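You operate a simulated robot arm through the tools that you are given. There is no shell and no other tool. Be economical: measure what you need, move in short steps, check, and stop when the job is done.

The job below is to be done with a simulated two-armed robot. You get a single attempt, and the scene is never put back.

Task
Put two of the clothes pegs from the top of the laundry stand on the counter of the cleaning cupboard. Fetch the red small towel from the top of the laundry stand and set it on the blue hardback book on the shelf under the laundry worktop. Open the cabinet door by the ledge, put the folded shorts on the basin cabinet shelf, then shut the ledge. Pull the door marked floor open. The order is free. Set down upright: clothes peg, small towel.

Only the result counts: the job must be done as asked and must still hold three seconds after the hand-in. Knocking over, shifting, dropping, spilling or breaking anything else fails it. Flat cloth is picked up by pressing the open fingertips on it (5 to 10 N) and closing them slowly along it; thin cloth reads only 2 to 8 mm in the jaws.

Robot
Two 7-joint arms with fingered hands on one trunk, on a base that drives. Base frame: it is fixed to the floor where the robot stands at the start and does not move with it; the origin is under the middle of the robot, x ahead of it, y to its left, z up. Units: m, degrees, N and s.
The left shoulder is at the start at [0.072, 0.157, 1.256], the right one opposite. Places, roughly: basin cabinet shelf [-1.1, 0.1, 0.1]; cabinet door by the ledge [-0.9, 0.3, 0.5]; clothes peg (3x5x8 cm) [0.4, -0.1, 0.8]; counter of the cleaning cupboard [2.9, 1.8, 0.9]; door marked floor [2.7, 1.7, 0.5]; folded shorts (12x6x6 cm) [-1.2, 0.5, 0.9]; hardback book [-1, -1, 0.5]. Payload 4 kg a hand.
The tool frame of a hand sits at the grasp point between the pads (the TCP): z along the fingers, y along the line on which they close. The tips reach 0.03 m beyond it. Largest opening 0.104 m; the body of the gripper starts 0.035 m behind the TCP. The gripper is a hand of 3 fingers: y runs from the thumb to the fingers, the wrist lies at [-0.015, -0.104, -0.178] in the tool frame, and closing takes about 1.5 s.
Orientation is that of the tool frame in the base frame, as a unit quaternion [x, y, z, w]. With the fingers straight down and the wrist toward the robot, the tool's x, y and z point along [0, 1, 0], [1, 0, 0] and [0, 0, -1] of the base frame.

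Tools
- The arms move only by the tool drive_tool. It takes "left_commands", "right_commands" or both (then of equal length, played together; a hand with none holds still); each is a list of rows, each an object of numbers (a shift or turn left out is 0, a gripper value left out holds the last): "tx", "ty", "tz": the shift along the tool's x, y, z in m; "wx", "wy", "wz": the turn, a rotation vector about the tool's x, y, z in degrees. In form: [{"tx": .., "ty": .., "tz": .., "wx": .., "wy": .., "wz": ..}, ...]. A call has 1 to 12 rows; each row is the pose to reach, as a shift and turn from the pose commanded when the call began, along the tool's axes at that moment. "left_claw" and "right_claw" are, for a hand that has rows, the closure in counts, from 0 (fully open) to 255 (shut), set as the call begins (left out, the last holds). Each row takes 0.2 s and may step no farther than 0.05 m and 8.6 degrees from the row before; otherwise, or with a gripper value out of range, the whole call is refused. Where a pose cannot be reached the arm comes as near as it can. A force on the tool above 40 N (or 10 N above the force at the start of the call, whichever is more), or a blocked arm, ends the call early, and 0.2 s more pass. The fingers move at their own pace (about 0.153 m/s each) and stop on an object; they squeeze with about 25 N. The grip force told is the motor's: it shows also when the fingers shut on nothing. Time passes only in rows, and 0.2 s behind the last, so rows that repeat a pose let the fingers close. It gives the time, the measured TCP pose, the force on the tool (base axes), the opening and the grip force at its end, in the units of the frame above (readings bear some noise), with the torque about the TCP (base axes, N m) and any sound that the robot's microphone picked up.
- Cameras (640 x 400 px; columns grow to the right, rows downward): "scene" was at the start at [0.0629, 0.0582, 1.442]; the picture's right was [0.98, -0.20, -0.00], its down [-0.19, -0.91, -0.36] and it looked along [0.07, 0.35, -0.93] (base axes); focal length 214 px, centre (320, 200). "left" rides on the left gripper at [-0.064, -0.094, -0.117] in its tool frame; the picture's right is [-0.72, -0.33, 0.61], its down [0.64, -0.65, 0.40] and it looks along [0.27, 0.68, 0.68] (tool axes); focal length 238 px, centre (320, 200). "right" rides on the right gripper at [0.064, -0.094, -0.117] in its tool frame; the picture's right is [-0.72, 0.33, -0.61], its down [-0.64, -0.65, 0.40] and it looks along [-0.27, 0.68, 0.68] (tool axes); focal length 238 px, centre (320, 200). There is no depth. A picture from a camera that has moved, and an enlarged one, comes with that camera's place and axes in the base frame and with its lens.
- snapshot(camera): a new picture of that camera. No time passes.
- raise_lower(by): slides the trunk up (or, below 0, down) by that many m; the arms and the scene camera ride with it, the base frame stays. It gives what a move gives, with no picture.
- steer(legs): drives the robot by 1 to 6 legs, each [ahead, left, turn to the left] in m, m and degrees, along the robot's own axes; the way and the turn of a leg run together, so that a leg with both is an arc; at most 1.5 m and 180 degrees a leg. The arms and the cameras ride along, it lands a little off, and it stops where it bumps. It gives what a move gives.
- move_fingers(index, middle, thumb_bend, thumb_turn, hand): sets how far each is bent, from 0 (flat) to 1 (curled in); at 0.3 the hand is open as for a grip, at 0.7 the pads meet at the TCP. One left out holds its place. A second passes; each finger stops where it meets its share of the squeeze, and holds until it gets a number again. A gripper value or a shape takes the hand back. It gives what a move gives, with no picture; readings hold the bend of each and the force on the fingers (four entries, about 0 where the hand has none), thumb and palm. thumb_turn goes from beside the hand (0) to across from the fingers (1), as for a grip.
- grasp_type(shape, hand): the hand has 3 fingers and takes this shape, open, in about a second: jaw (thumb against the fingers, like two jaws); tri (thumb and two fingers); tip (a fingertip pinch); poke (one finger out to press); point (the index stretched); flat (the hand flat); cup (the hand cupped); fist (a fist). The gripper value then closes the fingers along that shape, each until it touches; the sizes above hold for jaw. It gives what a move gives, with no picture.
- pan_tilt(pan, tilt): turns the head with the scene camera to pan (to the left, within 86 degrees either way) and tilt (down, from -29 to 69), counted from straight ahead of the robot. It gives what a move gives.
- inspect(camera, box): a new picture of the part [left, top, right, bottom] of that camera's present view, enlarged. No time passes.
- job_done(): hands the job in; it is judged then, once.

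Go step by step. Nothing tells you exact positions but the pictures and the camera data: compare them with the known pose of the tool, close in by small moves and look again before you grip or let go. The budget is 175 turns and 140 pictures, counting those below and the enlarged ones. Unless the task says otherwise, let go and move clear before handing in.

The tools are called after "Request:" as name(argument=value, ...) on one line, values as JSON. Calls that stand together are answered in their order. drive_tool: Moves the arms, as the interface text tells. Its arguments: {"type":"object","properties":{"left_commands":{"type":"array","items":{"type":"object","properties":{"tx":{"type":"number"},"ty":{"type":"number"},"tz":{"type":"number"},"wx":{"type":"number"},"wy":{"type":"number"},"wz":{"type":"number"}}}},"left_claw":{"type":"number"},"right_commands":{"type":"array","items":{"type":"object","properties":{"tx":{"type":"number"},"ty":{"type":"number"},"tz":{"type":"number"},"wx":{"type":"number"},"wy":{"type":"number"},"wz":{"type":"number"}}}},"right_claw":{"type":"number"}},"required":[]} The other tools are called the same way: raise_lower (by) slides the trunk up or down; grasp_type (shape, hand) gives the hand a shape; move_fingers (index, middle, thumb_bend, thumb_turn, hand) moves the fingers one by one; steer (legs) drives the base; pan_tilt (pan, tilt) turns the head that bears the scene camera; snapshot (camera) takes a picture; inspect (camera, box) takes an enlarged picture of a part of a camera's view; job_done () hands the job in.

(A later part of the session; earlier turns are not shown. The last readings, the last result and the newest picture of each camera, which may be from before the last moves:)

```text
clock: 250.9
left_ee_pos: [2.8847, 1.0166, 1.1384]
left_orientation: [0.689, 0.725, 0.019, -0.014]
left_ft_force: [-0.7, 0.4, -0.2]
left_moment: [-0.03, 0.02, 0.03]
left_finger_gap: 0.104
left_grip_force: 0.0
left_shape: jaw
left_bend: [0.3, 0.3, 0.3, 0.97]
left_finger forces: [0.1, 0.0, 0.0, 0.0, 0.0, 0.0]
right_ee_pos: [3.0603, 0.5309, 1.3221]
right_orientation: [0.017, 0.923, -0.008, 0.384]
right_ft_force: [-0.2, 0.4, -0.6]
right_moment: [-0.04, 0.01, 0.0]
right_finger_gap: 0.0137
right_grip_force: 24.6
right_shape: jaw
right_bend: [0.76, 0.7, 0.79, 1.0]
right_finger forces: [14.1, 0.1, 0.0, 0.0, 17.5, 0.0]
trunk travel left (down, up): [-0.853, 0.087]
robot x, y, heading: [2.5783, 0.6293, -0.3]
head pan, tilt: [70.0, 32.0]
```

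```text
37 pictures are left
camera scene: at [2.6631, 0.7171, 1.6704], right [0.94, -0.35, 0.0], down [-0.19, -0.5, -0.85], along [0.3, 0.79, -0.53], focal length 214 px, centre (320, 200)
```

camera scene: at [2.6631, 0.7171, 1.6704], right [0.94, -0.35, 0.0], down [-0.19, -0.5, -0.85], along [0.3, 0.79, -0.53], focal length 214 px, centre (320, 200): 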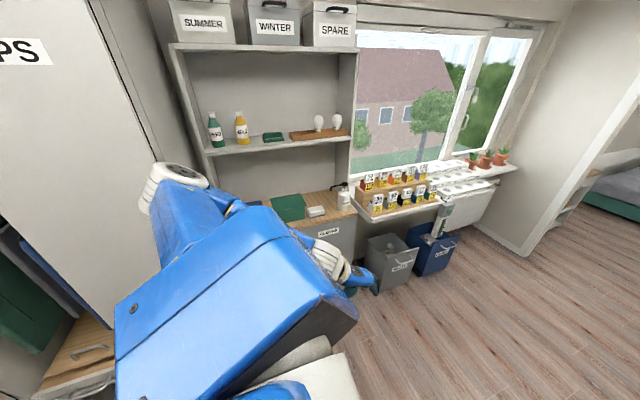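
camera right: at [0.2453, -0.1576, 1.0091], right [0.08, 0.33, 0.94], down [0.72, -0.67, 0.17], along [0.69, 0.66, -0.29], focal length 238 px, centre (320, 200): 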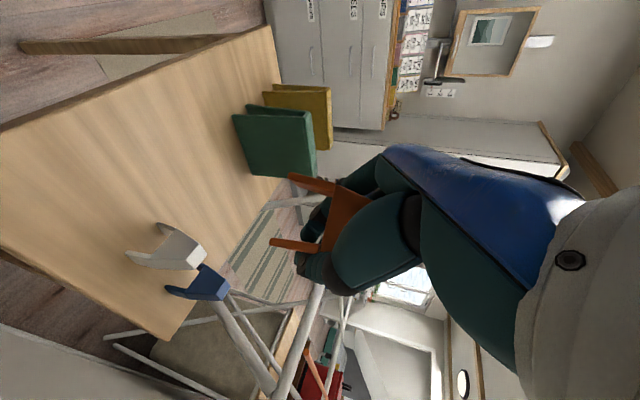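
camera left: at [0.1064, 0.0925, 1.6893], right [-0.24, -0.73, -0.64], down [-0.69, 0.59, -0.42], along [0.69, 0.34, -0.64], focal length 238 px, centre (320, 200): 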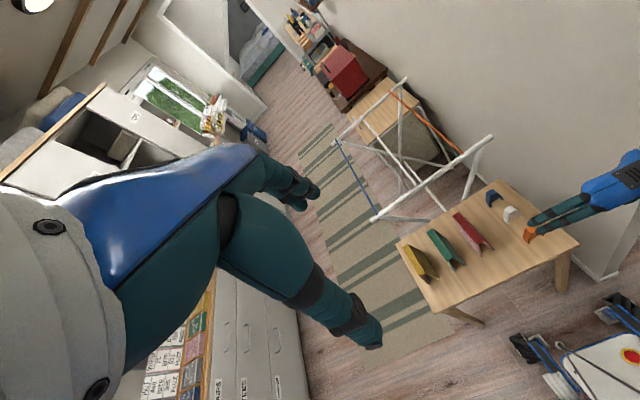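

The cupboard counter has a green box, a cloth and a white bottle on it. Turn to face it and shift right.

Request:
steer(legs=[[0, 0, 90], [0, -0.2, 0]])

Request:
pan_tilt(pan=0, tilt=35)

Request:
snapshot(camera="scene")

```text
clock: 256.3
left_ee_pos: [2.3886, 0.9398, 1.1332]
left_orientation: [-0.011, 1.0, 0.005, -0.019]
left_ft_force: [-0.5, -0.1, -0.2]
left_moment: [0.02, -0.05, -0.02]
left_finger_gap: 0.1039
left_grip_force: 0.0
left_shape: jaw
left_bend: [0.3, 0.3, 0.3, 0.97]
left_finger forces: [0.1, 0.0, 0.1, 0.0, 0.0, 0.0]
right_ee_pos: [2.8781, 1.102, 1.3228]
right_orientation: [-0.632, 0.672, 0.259, 0.286]
right_ft_force: [-0.8, -0.4, 0.3]
right_moment: [0.01, -0.01, -0.1]
right_finger_gap: 0.0134
right_grip_force: 24.8
right_shape: jaw
right_bend: [0.76, 0.7, 0.8, 1.0]
right_finger forces: [13.7, 0.0, 0.0, 0.0, 17.5, 0.0]
trunk travel left (down, up): [-0.853, 0.087]
robot x, y, heading: [2.7757, 0.6232, 87.6]
head pan, tilt: [70.0, 32.0]
```

```text
clock: 257.7
left_ee_pos: [2.408, 0.9388, 1.1411]
left_orientation: [-0.011, 1.0, 0.004, -0.027]
left_ft_force: [0.3, 0.5, -0.9]
left_moment: [0.03, 0.01, 0.02]
left_finger_gap: 0.1037
left_grip_force: 0.1
left_shape: jaw
left_bend: [0.3, 0.3, 0.3, 0.97]
left_finger forces: [0.0, 0.0, 0.1, 0.1, 0.1, 0.1]
right_ee_pos: [2.9001, 1.1012, 1.322]
right_orientation: [-0.63, 0.675, 0.264, 0.279]
right_ft_force: [-0.5, 0.1, -0.5]
right_moment: [-0.01, 0.06, 0.03]
right_finger_gap: 0.0138
right_grip_force: 24.9
right_shape: jaw
right_bend: [0.76, 0.7, 0.8, 1.0]
right_finger forces: [13.7, 0.0, 0.2, 0.0, 17.4, 0.0]
trunk travel left (down, up): [-0.853, 0.087]
robot x, y, heading: [2.7765, 0.6244, 87.7]
head pan, tilt: [0.0, 35.0]
```

```text
36 pictures are left
camera scene: at [2.7888, 0.7657, 1.6657], right [1.0, -0.04, 0.0], down [-0.03, -0.57, -0.82], along [0.03, 0.82, -0.57], focal length 214 px, centre (320, 200)
```

scene: 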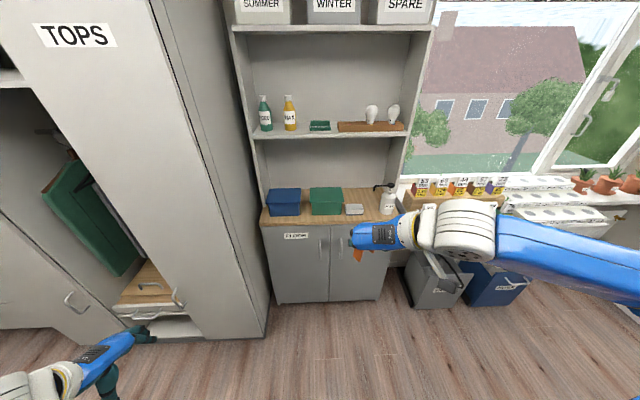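

The FLOOR door is the left one. Zoom on the counter to choose a clear placing spot.

Request:
inspect(camera="scene", box=[240, 170, 420, 290])

```text
3.33 times, centred on (330, 230) of scene
camera zoom: at [2.7888, 0.7657, 1.6657], right [1.0, -0.04, 0.0], down [-0.03, -0.57, -0.82], along [0.03, 0.82, -0.57], focal length 715 px, centre (287, 100)
```

zoom: 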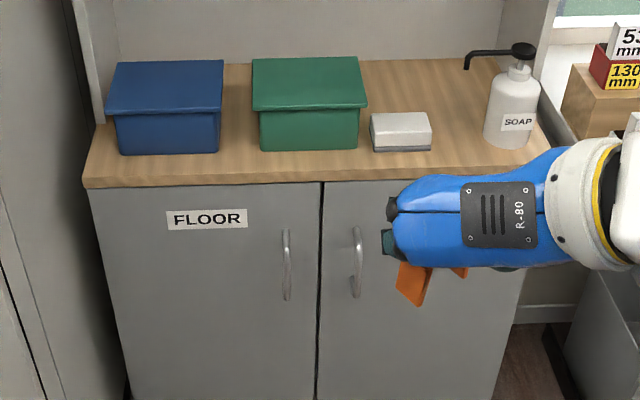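

Front strip of the counter (y≈1.646–1.713) before the boxes is free; I'll aim for peg center at about (2.90, 1.683). Straighten, approach, lower.

Request:
steer(legs=[[0, 0, 2.3], [0.3, 0, 0]])

Request:
raise_lower(by=-0.28)

Request:
drive_tool(right_commands=[{"tx": -0.03, "tz": 0.03}, {"tx": -0.06, "tz": 0.06}, {"tx": -0.09, "tz": 0.09}, {"tx": -0.12, "tz": 0.12}])

Request:
snapshot(camera="right")

Request:
snapshot(camera="scene")

```text
clock: 260.1
left_ee_pos: [2.3863, 1.2185, 1.1408]
left_orientation: [-0.032, 0.999, 0.006, -0.025]
left_ft_force: [0.3, 0.4, -0.1]
left_moment: [0.04, 0.01, 0.0]
left_finger_gap: 0.1043
left_grip_force: 0.0
left_shape: jaw
left_bend: [0.3, 0.3, 0.3, 0.97]
left_finger forces: [0.1, 0.0, 0.1, 0.0, 0.0, 0.1]
right_ee_pos: [2.8712, 1.4005, 1.3229]
right_orientation: [-0.644, 0.66, 0.27, 0.277]
right_ft_force: [-0.3, -0.3, -0.8]
right_moment: [0.01, 0.02, -0.02]
right_finger_gap: 0.0134
right_grip_force: 25.0
right_shape: jaw
right_bend: [0.76, 0.7, 0.8, 1.0]
right_finger forces: [13.6, 0.0, 0.0, 0.0, 17.2, 0.0]
trunk travel left (down, up): [-0.853, 0.087]
robot x, y, heading: [2.7748, 0.9248, 90.5]
head pan, tilt: [0.0, 35.0]
```

```text
clock: 263.0
left_ee_pos: [2.3885, 1.2229, 0.8585]
left_orientation: [-0.032, 0.999, 0.003, -0.025]
left_ft_force: [-0.4, 0.0, 0.8]
left_moment: [-0.01, -0.02, 0.0]
left_finger_gap: 0.1041
left_grip_force: 0.1
left_shape: jaw
left_bend: [0.3, 0.3, 0.3, 0.97]
left_finger forces: [0.0, 0.0, 0.0, 0.0, 0.0, 0.0]
right_ee_pos: [2.8721, 1.4037, 1.0413]
right_orientation: [-0.644, 0.662, 0.268, 0.275]
right_ft_force: [0.1, -0.8, 0.0]
right_moment: [0.02, 0.04, 0.0]
right_finger_gap: 0.0137
right_grip_force: 24.6
right_shape: jaw
right_bend: [0.76, 0.7, 0.8, 1.0]
right_finger forces: [13.6, 0.0, 0.0, 0.0, 17.3, 0.0]
trunk travel left (down, up): [-0.573, 0.367]
robot x, y, heading: [2.7758, 0.9242, 90.4]
head pan, tilt: [0.0, 35.0]
```

```text
clock: 264.0
left_ee_pos: [2.3886, 1.2233, 0.8588]
left_orientation: [-0.032, 0.999, 0.003, -0.024]
left_ft_force: [0.1, 0.0, 0.2]
left_moment: [-0.03, -0.03, 0.02]
left_finger_gap: 0.1039
left_grip_force: 0.2
left_shape: jaw
left_bend: [0.3, 0.3, 0.3, 0.97]
left_finger forces: [0.1, 0.1, 0.0, 0.0, 0.0, 0.0]
right_ee_pos: [2.8742, 1.5747, 1.042]
right_orientation: [-0.645, 0.661, 0.267, 0.275]
right_ft_force: [0.6, 0.0, 0.1]
right_moment: [0.03, 0.0, 0.02]
right_finger_gap: 0.0136
right_grip_force: 25.3
right_shape: jaw
right_bend: [0.76, 0.7, 0.8, 1.0]
right_finger forces: [13.4, 0.0, 0.1, 0.0, 17.1, 0.0]
trunk travel left (down, up): [-0.573, 0.367]
robot x, y, heading: [2.7756, 0.9233, 90.4]
head pan, tilt: [0.0, 35.0]
```

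```text
34 pictures are left
camera right: at [2.9671, 1.4439, 1.0789], right [-0.32, 0.08, 0.94], down [0.67, 0.72, 0.17], along [-0.67, 0.69, -0.29], focal length 238 px, centre (320, 200)
```

right: 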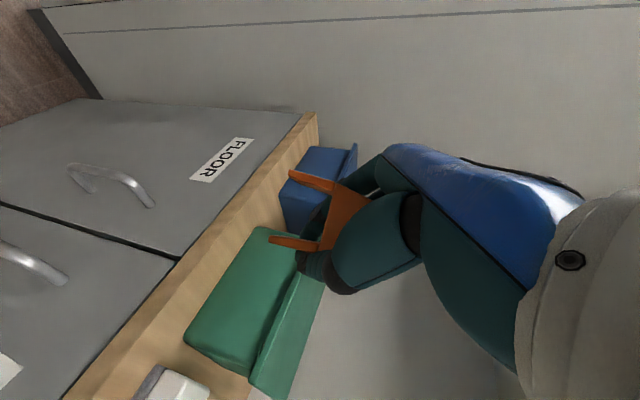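

```text
33 pictures are left
camera scene: at [2.7728, 1.0671, 1.3854], right [1.0, 0.0, 0.0], down [0.0, -0.58, -0.82], along [0.0, 0.82, -0.58], focal length 214 px, centre (320, 200)
```

scene: 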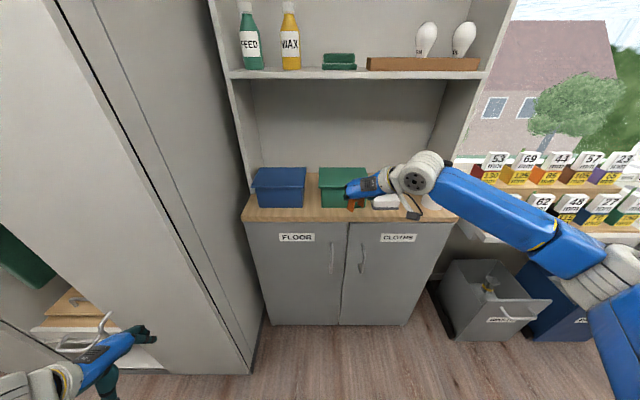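

Triangulated: door face y≈1.68, counter z≈0.88, front edge y≈1.665, boxes from y≈1.737. Move forward to TCP y≈1.688 and lower to just above.

Request:
drive_tool(right_commands=[{"tx": -0.03, "tz": 0.03}, {"tx": -0.06, "tz": 0.06}, {"tx": -0.08, "tz": 0.08}, {"tx": -0.055, "tz": 0.105}, {"tx": -0.035, "tz": 0.125}, {"tx": -0.015, "tz": 0.145}])

Request:
snapshot(camera="right")

Request:
inspect(camera="scene", box=[240, 140, 460, 280])

```text
clock: 265.4
left_ee_pos: [2.3877, 1.2242, 0.8587]
left_orientation: [-0.032, 0.999, 0.002, -0.025]
left_ft_force: [-0.9, 0.2, -0.3]
left_moment: [0.0, 0.03, -0.01]
left_finger_gap: 0.1038
left_grip_force: 0.0
left_shape: jaw
left_bend: [0.3, 0.3, 0.3, 0.97]
left_finger forces: [0.0, 0.0, 0.1, 0.1, 0.1, 0.0]
right_ee_pos: [2.8778, 1.6897, 0.9485]
right_orientation: [-0.645, 0.661, 0.267, 0.275]
right_ft_force: [0.2, -0.4, -0.6]
right_moment: [0.0, -0.04, 0.0]
right_finger_gap: 0.0133
right_grip_force: 25.1
right_shape: jaw
right_bend: [0.76, 0.7, 0.8, 1.0]
right_finger forces: [14.7, 0.1, 0.1, 0.0, 19.5, 0.0]
trunk travel left (down, up): [-0.573, 0.367]
robot x, y, heading: [2.7747, 0.9217, 90.4]
head pan, tilt: [0.0, 35.0]
```

```text
32 pictures are left
camera right: at [2.9699, 1.5583, 0.9853], right [-0.32, 0.08, 0.94], down [0.67, 0.72, 0.17], along [-0.67, 0.69, -0.29], focal length 238 px, centre (320, 200)
```

right: 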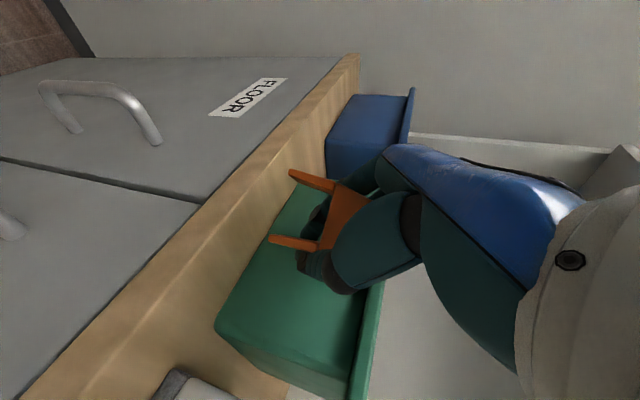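

```text
2.86 times, centred on (350, 210) of scene
camera zoom: at [2.7733, 1.0679, 1.3853], right [1.0, 0.0, 0.0], down [0.0, -0.58, -0.82], along [0.0, 0.82, -0.58], focal length 613 px, centre (234, 171)
```

zoom: 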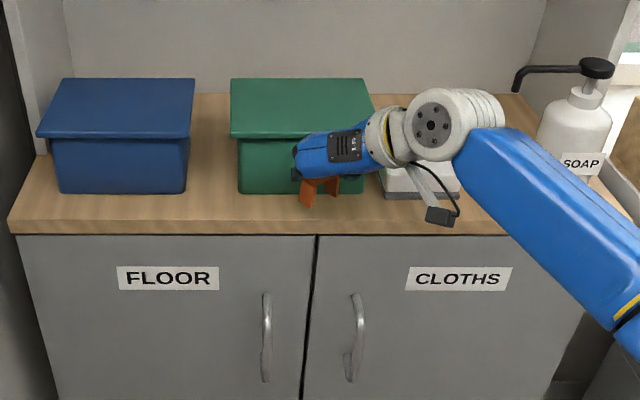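

The peg appears yawed and pitched in the grip (leg bottoms toward me). Zoom in to measure its tilt before setting down.

Request:
inspect(camera="right", box=[240, 140, 400, 290])

Request:
inspect(camera="scene", box=[310, 170, 390, 230])

```text
2.67 times, centred on (320, 215) of right
camera zoom: at [2.9699, 1.5583, 0.9853], right [-0.32, 0.08, 0.94], down [0.67, 0.72, 0.17], along [-0.67, 0.69, -0.29], focal length 636 px, centre (320, 160)
```

zoom: 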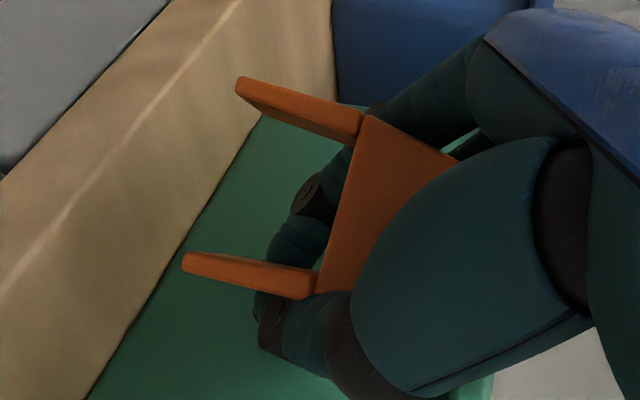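

```text
6.67 times, centred on (350, 200) of scene
camera zoom: at [2.7733, 1.0679, 1.3853], right [1.0, 0.0, 0.0], down [0.0, -0.58, -0.82], along [0.0, 0.82, -0.58], focal length 1430 px, centre (120, 200)
```

zoom: 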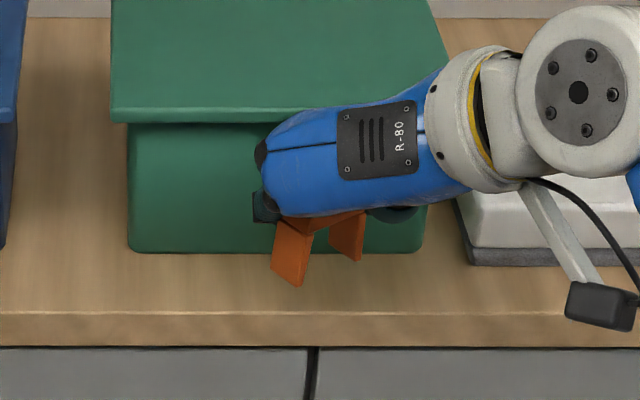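

The peg is close to upright but yawed, and the front strip is too tight there. A better spot is the ~10 cm gap between the cloth and the soap (x≈3.13). Lift, back off slightly, and shift the base right 0.25.

Request:
drive_tool(right_commands=[{"tx": -0.03, "tz": -0.03}, {"tx": -0.03, "tz": -0.08}, {"tx": -0.02, "tz": -0.11}])

Request:
steer(legs=[[0, -0.248, 0]])

Request:
snapshot(camera="scene")

```text
clock: 266.2
left_ee_pos: [2.3889, 1.221, 0.8592]
left_orientation: [-0.032, 0.999, 0.005, -0.025]
left_ft_force: [-0.1, -0.3, 0.5]
left_moment: [-0.01, 0.02, 0.04]
left_finger_gap: 0.1042
left_grip_force: 0.0
left_shape: jaw
left_bend: [0.3, 0.3, 0.3, 0.97]
left_finger forces: [0.0, 0.1, 0.2, 0.1, 0.0, 0.0]
right_ee_pos: [2.8773, 1.6202, 1.0424]
right_orientation: [-0.644, 0.661, 0.269, 0.275]
right_ft_force: [-0.6, -0.5, -0.1]
right_moment: [0.02, 0.02, 0.01]
right_finger_gap: 0.0134
right_grip_force: 25.2
right_shape: jaw
right_bend: [0.76, 0.7, 0.8, 1.0]
right_finger forces: [14.4, 0.0, 0.1, 0.1, 19.1, 0.0]
trunk travel left (down, up): [-0.573, 0.367]
robot x, y, heading: [2.7742, 0.9254, 90.5]
head pan, tilt: [0.0, 35.0]
heard: snap
```

```text
clock: 268.0
left_ee_pos: [2.6255, 1.2247, 0.8557]
left_orientation: [-0.031, 0.999, 0.004, -0.02]
left_ft_force: [0.1, 0.1, 0.1]
left_moment: [0.01, -0.09, -0.01]
left_finger_gap: 0.1042
left_grip_force: 0.3
left_shape: jaw
left_bend: [0.3, 0.3, 0.3, 0.97]
left_finger forces: [0.0, 0.0, 0.0, 0.0, 0.1, 0.0]
right_ee_pos: [3.1138, 1.6214, 1.0417]
right_orientation: [-0.645, 0.66, 0.265, 0.279]
right_ft_force: [0.0, 0.1, -0.2]
right_moment: [0.01, 0.01, -0.01]
right_finger_gap: 0.0134
right_grip_force: 24.9
right_shape: jaw
right_bend: [0.76, 0.7, 0.8, 1.0]
right_finger forces: [14.5, 0.1, 0.1, 0.0, 19.0, 0.0]
trunk travel left (down, up): [-0.573, 0.367]
robot x, y, heading: [3.0178, 0.923, 89.9]
head pan, tilt: [0.0, 35.0]
```

```text
28 pictures are left
camera scene: at [3.0049, 1.0655, 1.3856], right [1.0, 0.0, 0.01], down [0.01, -0.57, -0.82], along [0.01, 0.82, -0.57], focal length 214 px, centre (320, 200)
```

scene: 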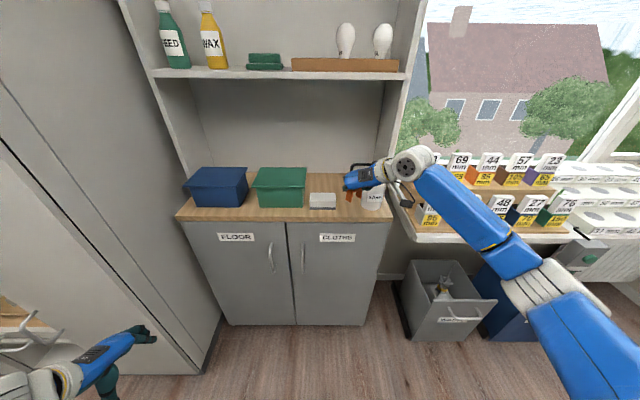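

I heard a "snap"; check the scene closely around the hand.

Request:
inspect(camera="scene", box=[230, 130, 430, 260])

Request:
inspect(camera="right", box=[160, 60, 420, 290])

```text
3.08 times, centred on (330, 195) of scene
camera zoom: at [3.0049, 1.0655, 1.3856], right [1.0, 0.0, 0.01], down [0.01, -0.57, -0.82], along [0.01, 0.82, -0.57], focal length 660 px, centre (289, 215)
```

zoom: 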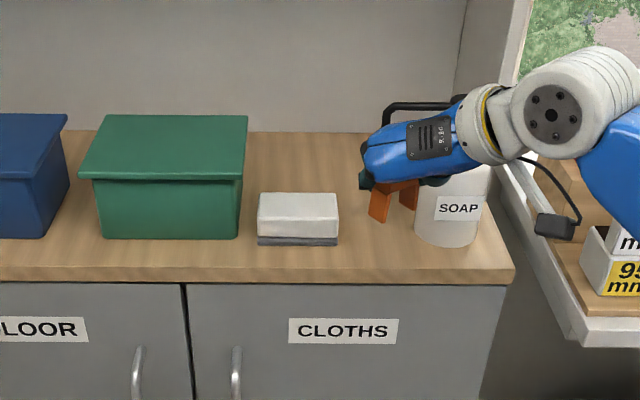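

```text
1.74 times, centred on (290, 175) of right
camera zoom: at [3.2044, 1.4905, 1.0802], right [-0.33, 0.08, 0.94], down [0.67, 0.72, 0.18], along [-0.66, 0.69, -0.29], focal length 414 px, centre (372, 244)
```

zoom: 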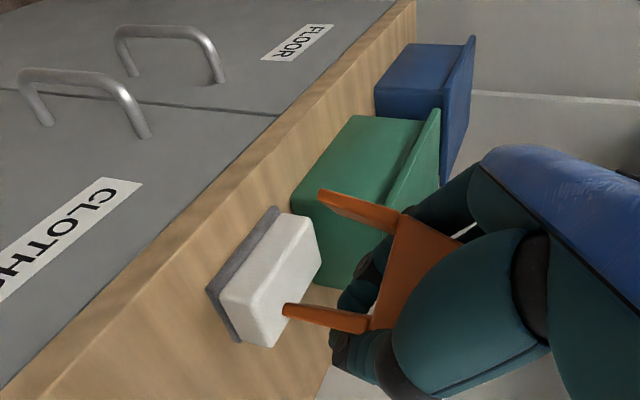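

Nothing is damaged visibly; peg still held. Move in over the gap and lower to ~3 cm above.

Request:
drive_tool(right_commands=[{"tx": -0.03, "tz": 0.03, "ty": -0.006}, {"tx": -0.06, "tz": 0.06, "ty": -0.006}, {"tx": -0.074, "tz": 0.074, "ty": -0.006}, {"tx": -0.05, "tz": 0.098, "ty": -0.006}, {"tx": -0.026, "tz": 0.122, "ty": -0.006}, {"tx": -0.005, "tz": 0.143, "ty": -0.006}])

Request:
inspect(camera="scene", box=[270, 150, 430, 250])

```text
clock: 269.4
left_ee_pos: [2.6323, 1.2231, 0.8598]
left_orientation: [-0.031, 0.999, 0.003, -0.024]
left_ft_force: [0.3, 0.1, 1.2]
left_moment: [-0.01, 0.03, -0.06]
left_finger_gap: 0.1043
left_grip_force: 0.1
left_shape: jaw
left_bend: [0.3, 0.3, 0.3, 0.97]
left_finger forces: [0.1, 0.0, 0.0, 0.1, 0.1, 0.1]
right_ee_pos: [3.1305, 1.7266, 0.9459]
right_orientation: [-0.643, 0.662, 0.269, 0.276]
right_ft_force: [-0.6, -0.9, 0.2]
right_moment: [0.01, 0.02, 0.02]
right_finger_gap: 0.0134
right_grip_force: 24.6
right_shape: jaw
right_bend: [0.76, 0.7, 0.8, 1.0]
right_finger forces: [14.1, 0.2, 0.0, 0.1, 18.6, 0.1]
trunk travel left (down, up): [-0.573, 0.367]
robot x, y, heading: [3.0181, 0.9258, 90.0]
head pan, tilt: [0.0, 35.0]
```

```text
4.00 times, centred on (350, 200) of scene
camera zoom: at [3.0164, 1.0661, 1.3857], right [1.0, 0.0, 0.0], down [0.0, -0.58, -0.82], along [0.0, 0.82, -0.58], focal length 858 px, centre (200, 200)
```

zoom: 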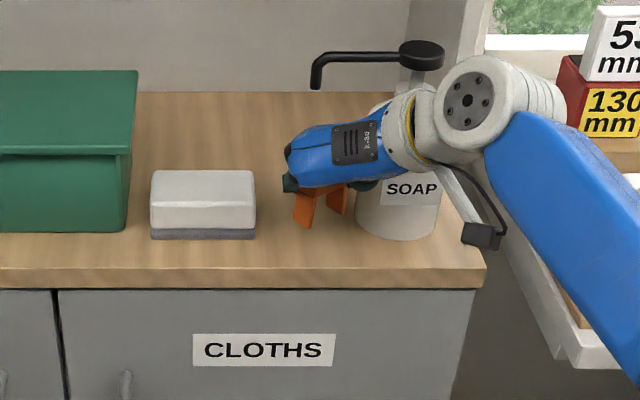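

Shift 1.5 cm left to center in the gap, then lower gently to contact.

Request:
drive_tool(right_commands=[{"ty": 0.008}, {"ty": 0.015}, {"ty": 0.015, "tx": 0.007, "tz": 0.007}, {"ty": 0.015, "tx": 0.014, "tz": 0.014}, {"ty": 0.015, "tx": 0.02, "tz": 0.02}, {"ty": 0.015, "tx": 0.023, "tz": 0.023}, {"ty": 0.015, "tx": 0.025, "tz": 0.025}])

Request:
inspect(camera="scene", box=[270, 150, 430, 250])

```text
clock: 271.0
left_ee_pos: [2.6321, 1.221, 0.8589]
left_orientation: [-0.03, 0.999, 0.006, -0.024]
left_ft_force: [0.3, -0.3, 0.2]
left_moment: [0.02, 0.03, 0.0]
left_finger_gap: 0.1043
left_grip_force: 0.0
left_shape: jaw
left_bend: [0.3, 0.3, 0.3, 0.97]
left_finger forces: [0.0, 0.0, 0.0, 0.0, 0.1, 0.0]
right_ee_pos: [3.1147, 1.7258, 0.9156]
right_orientation: [-0.643, 0.66, 0.27, 0.278]
right_ft_force: [0.1, 0.9, 13.4]
right_moment: [-0.02, -0.17, -0.02]
right_finger_gap: 0.0133
right_grip_force: 25.5
right_shape: jaw
right_bend: [0.76, 0.7, 0.8, 1.0]
right_finger forces: [16.1, 0.4, 0.1, 0.0, 28.0, 0.0]
trunk travel left (down, up): [-0.573, 0.367]
robot x, y, heading: [3.0172, 0.9243, 89.7]
head pan, tilt: [0.0, 35.0]
```

```text
4.00 times, centred on (350, 200) of scene
camera zoom: at [3.016, 1.0623, 1.3863], right [1.0, 0.0, 0.0], down [0.0, -0.57, -0.82], along [0.0, 0.82, -0.57], focal length 858 px, centre (200, 200)
```

zoom: 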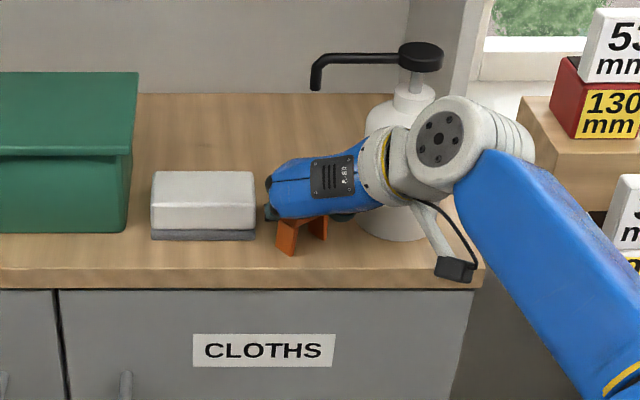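

Contact (13 N). Ease off and open partially.

Request:
drive_tool(right_commands=[{"tx": -0.001, "tz": -0.001}, {"tx": -0.002, "tz": -0.002}])

Request:
drive_tool(right_commands=[{"tz": 0}, {"tz": 0}, {"tz": 0}, {"tz": 0}, {"tz": 0}], right_claw=115)

Request:
inspect(camera="right", box=[180, 80, 440, 310])

```text
clock: 271.6
left_ee_pos: [2.6322, 1.2229, 0.8601]
left_orientation: [-0.029, 0.999, 0.005, -0.023]
left_ft_force: [-0.4, 0.7, -0.6]
left_moment: [0.0, 0.02, 0.03]
left_finger_gap: 0.1041
left_grip_force: 0.0
left_shape: jaw
left_bend: [0.3, 0.3, 0.3, 0.97]
left_finger forces: [0.0, 0.0, 0.1, 0.0, 0.0, 0.1]
right_ee_pos: [3.1163, 1.7251, 0.9145]
right_orientation: [-0.643, 0.662, 0.269, 0.277]
right_ft_force: [-2.6, 2.0, 11.9]
right_moment: [-0.06, -0.18, -0.01]
right_finger_gap: 0.0136
right_grip_force: 25.2
right_shape: jaw
right_bend: [0.76, 0.7, 0.8, 1.0]
right_finger forces: [16.3, 0.3, 0.0, 0.0, 28.0, 0.1]
trunk travel left (down, up): [-0.573, 0.367]
robot x, y, heading: [3.0214, 0.9246, 90.0]
head pan, tilt: [0.0, 35.0]
```

```text
clock: 272.8
left_ee_pos: [2.6325, 1.2235, 0.859]
left_orientation: [-0.03, 0.999, 0.004, -0.024]
left_ft_force: [0.1, 0.1, -0.4]
left_moment: [0.01, 0.01, 0.01]
left_finger_gap: 0.1038
left_grip_force: 0.1
left_shape: jaw
left_bend: [0.3, 0.3, 0.3, 0.97]
left_finger forces: [0.1, 0.1, 0.0, 0.1, 0.0, 0.0]
right_ee_pos: [3.1168, 1.7264, 0.9109]
right_orientation: [-0.643, 0.662, 0.268, 0.275]
right_ft_force: [1.2, -0.3, 3.8]
right_moment: [0.03, 0.07, -0.04]
right_finger_gap: 0.0554
right_grip_force: 0.1
right_shape: jaw
right_bend: [0.74, 0.43, 0.67, 1.0]
right_finger forces: [3.2, 0.2, 0.1, 0.0, 0.1, 0.1]
trunk travel left (down, up): [-0.573, 0.367]
robot x, y, heading: [3.0187, 0.9254, 89.8]
head pan, tilt: [0.0, 35.0]
```

```text
1.74 times, centred on (310, 195) of right
camera zoom: at [3.2077, 1.5951, 0.949], right [-0.32, 0.08, 0.94], down [0.67, 0.72, 0.17], along [-0.67, 0.69, -0.29], focal length 414 px, centre (337, 209)
```

zoom: 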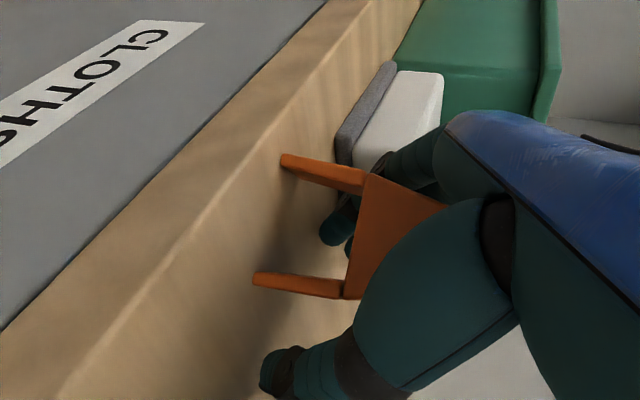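

The index finger still touches the peg; open it individually by a moderate amount to avoid the cloth.

Request:
move_fingers(hand="right", index=0.48, middle=0.48, thumb_bend=0.55)

Request:
inspect(camera="right", box=[180, 80, 440, 310])

```text
clock: 273.8
left_ee_pos: [2.6323, 1.2226, 0.8595]
left_orientation: [-0.029, 0.999, 0.005, -0.025]
left_ft_force: [-0.2, -0.3, -0.2]
left_moment: [0.02, -0.02, 0.0]
left_finger_gap: 0.1041
left_grip_force: 0.0
left_shape: jaw
left_bend: [0.3, 0.3, 0.3, 0.97]
left_finger forces: [0.0, 0.0, 0.0, 0.0, 0.0, 0.0]
right_ee_pos: [3.1165, 1.7255, 0.9147]
right_orientation: [-0.643, 0.662, 0.27, 0.276]
right_ft_force: [2.8, -1.1, 9.0]
right_moment: [0.16, 0.21, -0.01]
right_finger_gap: 0.0445
right_grip_force: 4.3
right_shape: fingers
right_bend: [0.51, 0.48, 0.55, 1.0]
right_finger forces: [8.7, 0.1, 0.0, 0.0, 0.0, 0.0]
trunk travel left (down, up): [-0.573, 0.367]
robot x, y, heading: [3.0141, 0.9239, 90.1]
head pan, tilt: [0.0, 35.0]
```

```text
1.74 times, centred on (310, 195) of right
camera zoom: at [3.2081, 1.5943, 0.9504], right [-0.32, 0.08, 0.94], down [0.67, 0.72, 0.17], along [-0.67, 0.69, -0.28], focal length 414 px, centre (337, 209)
```

zoom: 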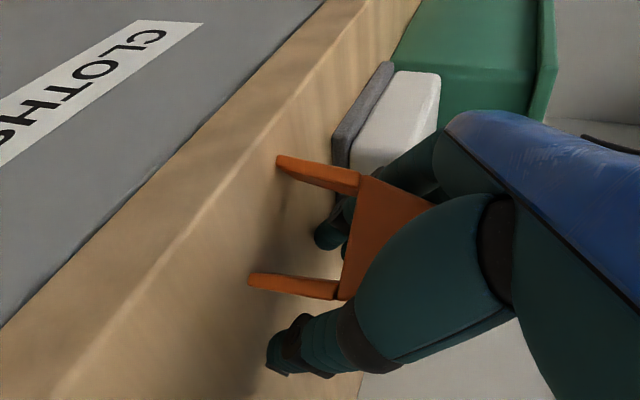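

The index tip is pressing on the counter, not the peg. Raise 1.5 cm, then retreat back-and-up.

Request:
drive_tool(right_commands=[{"tx": -0.004, "tz": -0.004}, {"tx": -0.01, "tz": -0.01}])

Request:
inspect(camera="right", box=[180, 80, 440, 310])

```text
clock: 274.4
left_ee_pos: [2.6321, 1.2236, 0.8599]
left_orientation: [-0.029, 0.999, 0.005, -0.024]
left_ft_force: [-0.1, 0.3, -0.4]
left_moment: [-0.02, 0.01, 0.01]
left_finger_gap: 0.1041
left_grip_force: 0.1
left_shape: jaw
left_bend: [0.3, 0.3, 0.3, 0.97]
left_finger forces: [0.1, 0.0, 0.1, 0.0, 0.0, 0.0]
right_ee_pos: [3.1167, 1.7267, 0.9268]
right_orientation: [-0.644, 0.662, 0.267, 0.275]
right_ft_force: [-0.4, 0.0, 0.0]
right_moment: [0.04, -0.02, 0.0]
right_finger_gap: 0.0477
right_grip_force: 0.2
right_shape: fingers
right_bend: [0.48, 0.48, 0.55, 1.0]
right_finger forces: [0.0, 0.0, 0.0, 0.0, 0.0, 0.0]
trunk travel left (down, up): [-0.573, 0.367]
robot x, y, heading: [3.0181, 0.9263, 89.9]
head pan, tilt: [0.0, 35.0]
```

```text
1.74 times, centred on (310, 195) of right
camera zoom: at [3.2066, 1.5951, 0.9627], right [-0.32, 0.08, 0.94], down [0.67, 0.72, 0.17], along [-0.67, 0.69, -0.29], focal length 414 px, centre (337, 209)
```

zoom: 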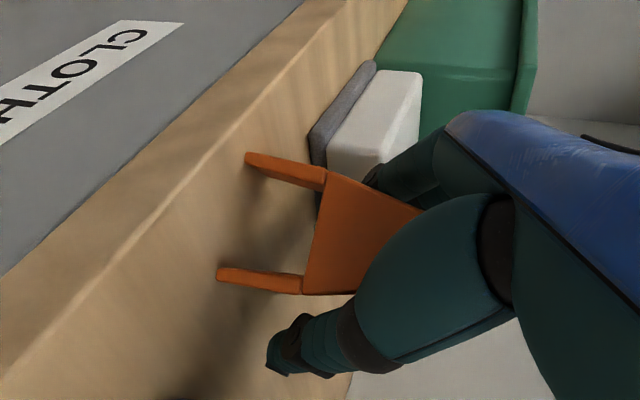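

Peg stays standing. Retreat along the finger axis.

Request:
drive_tool(right_commands=[{"tx": -0.005, "tz": -0.02}, {"tx": -0.01, "tz": -0.05}, {"tx": -0.01, "tz": -0.09}, {"tx": 0.0, "tz": -0.13}, {"tx": 0.02, "tz": -0.17}])

Request:
inspect(camera="scene", box=[250, 150, 410, 250])

```text
clock: 275.6
left_ee_pos: [2.6338, 1.2238, 0.8597]
left_orientation: [-0.032, 0.999, 0.004, -0.025]
left_ft_force: [-0.3, 0.0, -0.1]
left_moment: [0.0, 0.0, 0.02]
left_finger_gap: 0.1039
left_grip_force: 0.2
left_shape: jaw
left_bend: [0.3, 0.3, 0.3, 0.97]
left_finger forces: [0.1, 0.0, 0.0, 0.0, 0.1, 0.0]
right_ee_pos: [3.1125, 1.5903, 1.0353]
right_orientation: [-0.644, 0.661, 0.269, 0.276]
right_ft_force: [-0.2, 0.0, 0.3]
right_moment: [-0.02, 0.0, 0.02]
right_finger_gap: 0.0482
right_grip_force: 0.1
right_shape: fingers
right_bend: [0.48, 0.48, 0.55, 1.0]
right_finger forces: [0.0, 0.0, 0.0, 0.0, 0.1, 0.0]
trunk travel left (down, up): [-0.573, 0.367]
robot x, y, heading: [3.0188, 0.9217, 90.2]
head pan, tilt: [0.0, 35.0]
```

```text
4.00 times, centred on (330, 200) of scene
camera zoom: at [3.018, 1.0637, 1.3859], right [1.0, 0.0, 0.0], down [0.0, -0.57, -0.82], along [0.0, 0.82, -0.57], focal length 858 px, centre (280, 200)
```

zoom: 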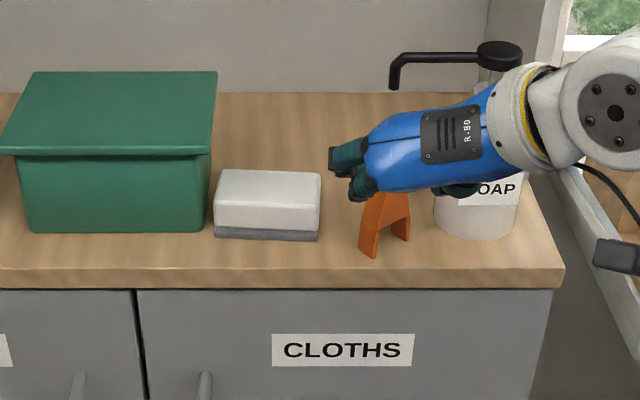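

First peg stands on the counter. Raise, and go back the same way (reverse) for the white peg.

Request:
raise_lower(by=0.3)

Request:
steer(legs=[[-0.25, 0.42, 0], [0, 0, -90], [-1.5, 0, 0], [-1.42, 0, 0]])

```text
clock: 278.6
left_ee_pos: [2.6315, 1.2253, 1.1592]
left_orientation: [-0.031, 0.999, 0.003, -0.025]
left_ft_force: [0.1, 0.0, 0.1]
left_moment: [0.03, 0.02, -0.01]
left_finger_gap: 0.1041
left_grip_force: 0.0
left_shape: jaw
left_bend: [0.3, 0.3, 0.3, 0.97]
left_finger forces: [0.0, 0.0, 0.0, 0.0, 0.0, 0.1]
right_ee_pos: [3.1124, 1.5917, 1.3343]
right_orientation: [-0.643, 0.662, 0.269, 0.275]
right_ft_force: [0.3, 0.0, 1.2]
right_moment: [0.03, 0.04, -0.02]
right_finger_gap: 0.048
right_grip_force: 0.2
right_shape: fingers
right_bend: [0.48, 0.48, 0.55, 1.0]
right_finger forces: [0.0, 0.0, 0.0, 0.1, 0.1, 0.0]
trunk travel left (down, up): [-0.873, 0.067]
robot x, y, heading: [3.0214, 0.9293, 90.0]
head pan, tilt: [0.0, 35.0]
```

```text
clock: 298.9
left_ee_pos: [0.0072, 1.121, 1.1589]
left_orientation: [0.695, 0.719, 0.02, -0.014]
left_ft_force: [-0.1, -0.2, -0.1]
left_moment: [0.0, 0.01, 0.0]
left_finger_gap: 0.1041
left_grip_force: 0.0
left_shape: jaw
left_bend: [0.3, 0.3, 0.3, 0.97]
left_finger forces: [0.0, 0.0, 0.1, 0.1, 0.0, 0.1]
right_ee_pos: [0.3638, 0.6318, 1.3337]
right_orientation: [0.026, 0.923, -0.009, 0.384]
right_ft_force: [-0.1, -0.1, -0.4]
right_moment: [-0.01, 0.0, -0.03]
right_finger_gap: 0.0478
right_grip_force: 0.1
right_shape: fingers
right_bend: [0.48, 0.48, 0.55, 1.0]
right_finger forces: [0.0, 0.1, 0.2, 0.0, 0.0, 0.1]
trunk travel left (down, up): [-0.873, 0.067]
robot x, y, heading: [-0.3041, 0.7436, -1.5]
head pan, tilt: [0.0, 35.0]
```

Now position for the white peg (≈(0.462, -0.065)). Open the hand and retract a bit, then drive.

Request:
drive_tool(right_commands=[{"tx": 0.025, "tz": -0.025}, {"tx": 0.05, "tz": -0.05}, {"tx": 0.075, "tz": -0.075}, {"tx": 0.085, "tz": -0.085}], right_claw=0)

Request:
steer(legs=[[0, -0.68, 1.5], [0.2, 0, 0]])

Request:
raise_lower(by=-0.4)

Request:
snapshot(camera="right")

```text
clock: 299.9
left_ee_pos: [0.0065, 1.1211, 1.1602]
left_orientation: [0.695, 0.718, 0.02, -0.014]
left_ft_force: [-0.7, 0.2, 0.3]
left_moment: [-0.04, 0.02, 0.01]
left_finger_gap: 0.1041
left_grip_force: 0.1
left_shape: jaw
left_bend: [0.3, 0.3, 0.3, 0.97]
left_finger forces: [0.0, 0.0, 0.0, 0.1, 0.0, 0.1]
right_ee_pos: [0.2402, 0.6363, 1.333]
right_orientation: [0.025, 0.922, -0.01, 0.385]
right_ft_force: [-0.1, 0.9, -0.3]
right_moment: [-0.03, 0.02, 0.02]
right_finger_gap: 0.1039
right_grip_force: 0.1
right_shape: jaw
right_bend: [0.3, 0.3, 0.3, 0.98]
right_finger forces: [0.0, 0.0, 0.1, 0.0, 0.0, 0.0]
trunk travel left (down, up): [-0.873, 0.067]
robot x, y, heading: [-0.3032, 0.74, -1.8]
head pan, tilt: [0.0, 35.0]
```

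```text
clock: 304.8
left_ee_pos: [0.1785, 0.4581, 1.1605]
left_orientation: [0.685, 0.728, 0.021, -0.013]
left_ft_force: [-0.3, 1.3, -0.2]
left_moment: [0.03, -0.02, -0.01]
left_finger_gap: 0.1038
left_grip_force: 0.1
left_shape: jaw
left_bend: [0.3, 0.3, 0.3, 0.97]
left_finger forces: [0.1, 0.0, 0.0, 0.0, 0.1, 0.1]
right_ee_pos: [0.4242, -0.0211, 1.3355]
right_orientation: [0.014, 0.922, -0.004, 0.387]
right_ft_force: [-0.7, 0.6, -0.2]
right_moment: [0.06, 0.0, 0.0]
right_finger_gap: 0.1039
right_grip_force: 0.1
right_shape: jaw
right_bend: [0.3, 0.3, 0.3, 0.98]
right_finger forces: [0.0, 0.1, 0.0, 0.0, 0.0, 0.0]
trunk travel left (down, up): [-0.873, 0.067]
robot x, y, heading: [-0.111, 0.0699, 0.1]
head pan, tilt: [0.0, 35.0]
```

```text
clock: 308.7
left_ee_pos: [0.1821, 0.4555, 0.7595]
left_orientation: [0.685, 0.728, 0.021, -0.014]
left_ft_force: [-0.7, 0.3, 0.1]
left_moment: [-0.01, 0.01, -0.02]
left_finger_gap: 0.1041
left_grip_force: 0.0
left_shape: jaw
left_bend: [0.3, 0.3, 0.3, 0.97]
left_finger forces: [0.0, 0.0, 0.0, 0.0, 0.0, 0.0]
right_ee_pos: [0.4283, -0.0214, 0.9336]
right_orientation: [0.013, 0.923, -0.005, 0.385]
right_ft_force: [0.6, -0.5, 0.5]
right_moment: [-0.01, 0.02, 0.02]
right_finger_gap: 0.1039
right_grip_force: 0.0
right_shape: jaw
right_bend: [0.3, 0.3, 0.3, 0.98]
right_finger forces: [0.1, 0.0, 0.0, 0.0, 0.1, 0.0]
trunk travel left (down, up): [-0.473, 0.467]
robot x, y, heading: [-0.118, 0.0686, 0.0]
head pan, tilt: [0.0, 35.0]
```

```text
19 pictures are left
camera right: at [0.2979, -0.1135, 0.9692], right [0.08, 0.32, 0.94], down [0.72, -0.67, 0.17], along [0.69, 0.66, -0.28], focal length 238 px, centre (320, 200)
```

right: 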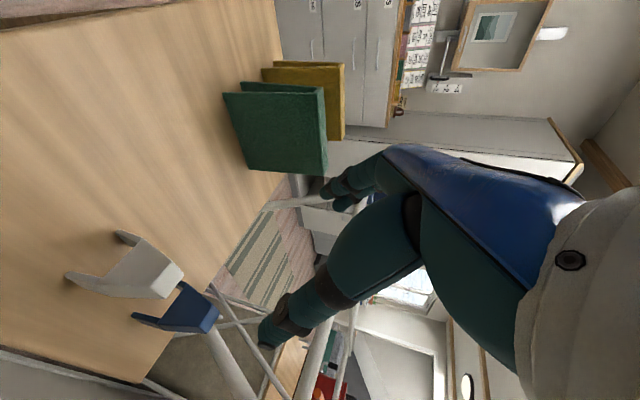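

White peg: center ≈(0.464, -0.073). Move over and descend straddling it.

Request:
drive_tool(right_commands=[{"ty": -0.03, "tx": -0.009, "tz": 0.009}, {"ty": -0.052, "tx": -0.018, "tz": 0.018}, {"ty": -0.052, "tx": 0.007, "tz": 0.043}, {"ty": -0.052, "tx": 0.032, "tz": 0.068}, {"ty": -0.052, "tx": 0.057, "tz": 0.093}, {"ty": -0.052, "tx": 0.08, "tz": 0.116}, {"ty": -0.052, "tx": 0.0934, "tz": 0.13}])

Request:
snapshot(camera="right")

```text
clock: 310.3
left_ee_pos: [0.177, 0.4592, 0.7606]
left_orientation: [0.685, 0.728, 0.021, -0.009]
left_ft_force: [-0.2, -0.5, -0.6]
left_moment: [-0.01, -0.04, 0.02]
left_finger_gap: 0.104
left_grip_force: 0.0
left_shape: jaw
left_bend: [0.3, 0.3, 0.3, 0.97]
left_finger forces: [0.1, 0.0, 0.0, 0.0, 0.0, 0.0]
right_ee_pos: [0.4483, -0.0699, 0.7814]
right_orientation: [0.012, 0.921, -0.006, 0.39]
right_ft_force: [0.4, 0.0, 0.5]
right_moment: [-0.03, 0.03, -0.03]
right_finger_gap: 0.104
right_grip_force: 0.0
right_shape: jaw
right_bend: [0.3, 0.3, 0.3, 0.98]
right_finger forces: [0.0, 0.1, 0.1, 0.0, 0.1, 0.0]
trunk travel left (down, up): [-0.473, 0.467]
robot x, y, heading: [-0.115, 0.0688, 0.2]
head pan, tilt: [0.0, 35.0]
```

```text
18 pictures are left
camera right: at [0.3165, -0.1617, 0.8163], right [0.07, 0.33, 0.94], down [0.72, -0.67, 0.18], along [0.69, 0.67, -0.28], focal length 238 px, centre (320, 200)
```

right: 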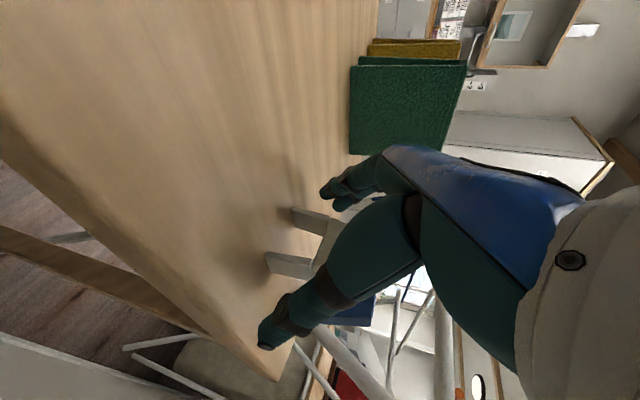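

Straddling correctly. Close and lift.

Request:
drive_tool(right_commands=[{"tx": 0.001, "tz": 0.004}, {"tx": 0.001, "tz": 0.006}, {"tx": 0.001, "tz": 0.006}, {"tx": 0.001, "tz": 0.006}, {"tx": 0.001, "tz": 0.006}, {"tx": 0.001, "tz": 0.006}, {"tx": 0.001, "tz": 0.006}, {"tx": 0.001, "tz": 0.006}], right_claw=255)

Request:
drive_tool(right_commands=[{"tx": -0.015, "tz": -0.015}, {"tx": -0.04, "tz": -0.04}, {"tx": -0.065, "tz": -0.065}, {"tx": -0.09, "tz": -0.09}, {"tx": -0.115, "tz": -0.115}, {"tx": -0.14, "tz": -0.14}])

Request:
snapshot(camera="right")

```text
clock: 312.1
left_ee_pos: [0.1744, 0.4592, 0.7605]
left_orientation: [0.686, 0.728, 0.023, -0.008]
left_ft_force: [-1.3, -0.1, 0.7]
left_moment: [0.01, 0.02, 0.02]
left_finger_gap: 0.104
left_grip_force: 0.0
left_shape: jaw
left_bend: [0.3, 0.3, 0.3, 0.97]
left_finger forces: [0.1, 0.0, 0.0, 0.0, 0.0, 0.0]
right_ee_pos: [0.4476, -0.07, 0.7769]
right_orientation: [0.011, 0.92, -0.006, 0.392]
right_ft_force: [2.8, -0.8, 4.1]
right_moment: [0.11, -0.08, -0.06]
right_finger_gap: 0.0389
right_grip_force: 24.5
right_shape: jaw
right_bend: [0.74, 0.52, 0.73, 1.0]
right_finger forces: [15.7, 7.0, 0.1, 0.1, 23.1, 0.0]
trunk travel left (down, up): [-0.473, 0.467]
robot x, y, heading: [-0.1151, 0.0708, 0.1]
head pan, tilt: [0.0, 35.0]
```

```text
clock: 313.5
left_ee_pos: [0.1715, 0.4607, 0.762]
left_orientation: [0.685, 0.728, 0.024, -0.006]
left_ft_force: [0.3, -0.5, -0.3]
left_moment: [0.03, 0.01, 0.01]
left_finger_gap: 0.1039
left_grip_force: 0.0
left_shape: jaw
left_bend: [0.3, 0.3, 0.3, 0.97]
left_finger forces: [0.0, 0.0, 0.0, 0.0, 0.1, 0.0]
right_ee_pos: [0.4353, -0.0662, 0.9731]
right_orientation: [0.006, 0.922, -0.008, 0.388]
right_ft_force: [-0.1, -0.3, 0.1]
right_moment: [-0.02, 0.01, 0.01]
right_finger_gap: 0.0364
right_grip_force: 24.9
right_shape: jaw
right_bend: [0.74, 0.56, 0.73, 1.0]
right_finger forces: [18.7, 3.2, 0.1, 0.1, 21.3, 0.0]
trunk travel left (down, up): [-0.473, 0.467]
robot x, y, heading: [-0.1165, 0.0695, 0.1]
head pan, tilt: [0.0, 35.0]
```

```text
17 pictures are left
camera right: at [0.3052, -0.158, 1.0096], right [0.07, 0.33, 0.94], down [0.73, -0.66, 0.18], along [0.68, 0.67, -0.29], focal length 238 px, centre (320, 200)
```

right: 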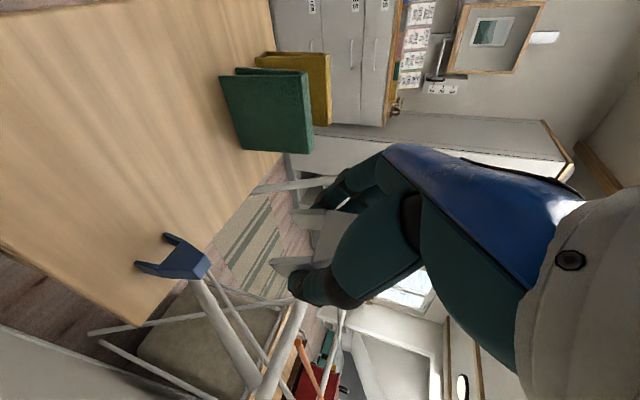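

White peg held squarely. Back off, raise, and drive to the cupboard again.

Request:
steer(legs=[[-0.2, 0, 0]])

Request:
raise_lower(by=0.35)

Request:
steer(legs=[[0, 0.66, 0], [1.5, 0, 0], [1.45, 0, 0], [0, 0, 90], [0.15, -0.12, 0]])

```text
clock: 314.2
left_ee_pos: [0.1691, 0.4647, 0.761]
left_orientation: [0.679, 0.733, 0.026, -0.016]
left_ft_force: [0.1, 0.2, 0.4]
left_moment: [-0.01, 0.0, -0.03]
left_finger_gap: 0.1041
left_grip_force: 0.0
left_shape: jaw
left_bend: [0.3, 0.3, 0.3, 0.98]
left_finger forces: [0.1, 0.1, 0.1, 0.0, 0.0, 0.0]
right_ee_pos: [0.4335, -0.0678, 0.9733]
right_orientation: [0.003, 0.921, -0.001, 0.389]
right_ft_force: [-0.2, 0.0, 0.4]
right_moment: [-0.01, 0.01, -0.01]
right_finger_gap: 0.0361
right_grip_force: 24.5
right_shape: jaw
right_bend: [0.74, 0.56, 0.74, 1.0]
right_finger forces: [19.0, 2.8, 0.0, 0.0, 21.0, 0.0]
trunk travel left (down, up): [-0.473, 0.467]
robot x, y, heading: [-0.1226, 0.0686, -0.0]
head pan, tilt: [0.0, 35.0]
stopped in leg 1: the robot was blocked; the commanded pose is now the measured one
```

```text
clock: 317.6
left_ee_pos: [0.1641, 0.4577, 1.1138]
left_orientation: [0.681, 0.731, 0.028, -0.017]
left_ft_force: [0.4, 0.8, 0.6]
left_moment: [-0.02, 0.01, -0.02]
left_finger_gap: 0.1038
left_grip_force: 0.1
left_shape: jaw
left_bend: [0.3, 0.3, 0.3, 0.98]
left_finger forces: [0.0, 0.1, 0.1, 0.0, 0.0, 0.0]
right_ee_pos: [0.4302, -0.0731, 1.3226]
right_orientation: [0.008, 0.921, 0.001, 0.389]
right_ft_force: [0.5, 0.7, 0.3]
right_moment: [-0.01, 0.0, -0.03]
right_finger_gap: 0.0358
right_grip_force: 25.1
right_shape: jaw
right_bend: [0.74, 0.57, 0.74, 1.0]
right_finger forces: [19.4, 1.5, 0.0, 0.1, 20.5, 0.0]
trunk travel left (down, up): [-0.823, 0.117]
robot x, y, heading: [-0.1259, 0.0735, -0.1]
head pan, tilt: [0.0, 35.0]
```

```text
clock: 339.9
left_ee_pos: [2.5018, 1.1715, 1.1124]
left_orientation: [-0.02, 0.999, 0.005, -0.028]
left_ft_force: [0.1, -0.1, -0.3]
left_moment: [0.0, -0.03, -0.05]
left_finger_gap: 0.1039
left_grip_force: 0.1
left_shape: jaw
left_bend: [0.3, 0.3, 0.3, 0.98]
left_finger forces: [0.0, 0.1, 0.0, 0.1, 0.0, 0.1]
right_ee_pos: [3.038, 1.426, 1.3184]
right_orientation: [-0.64, 0.665, 0.269, 0.276]
right_ft_force: [-1.8, -0.6, 0.3]
right_moment: [0.01, -0.01, -0.04]
right_finger_gap: 0.0355
right_grip_force: 24.2
right_shape: jaw
right_bend: [0.74, 0.57, 0.74, 1.0]
right_finger forces: [19.2, 1.1, 0.0, 0.0, 20.4, 0.0]
trunk travel left (down, up): [-0.823, 0.117]
robot x, y, heading: [2.8802, 0.8669, 88.4]
head pan, tilt: [0.0, 35.0]
```

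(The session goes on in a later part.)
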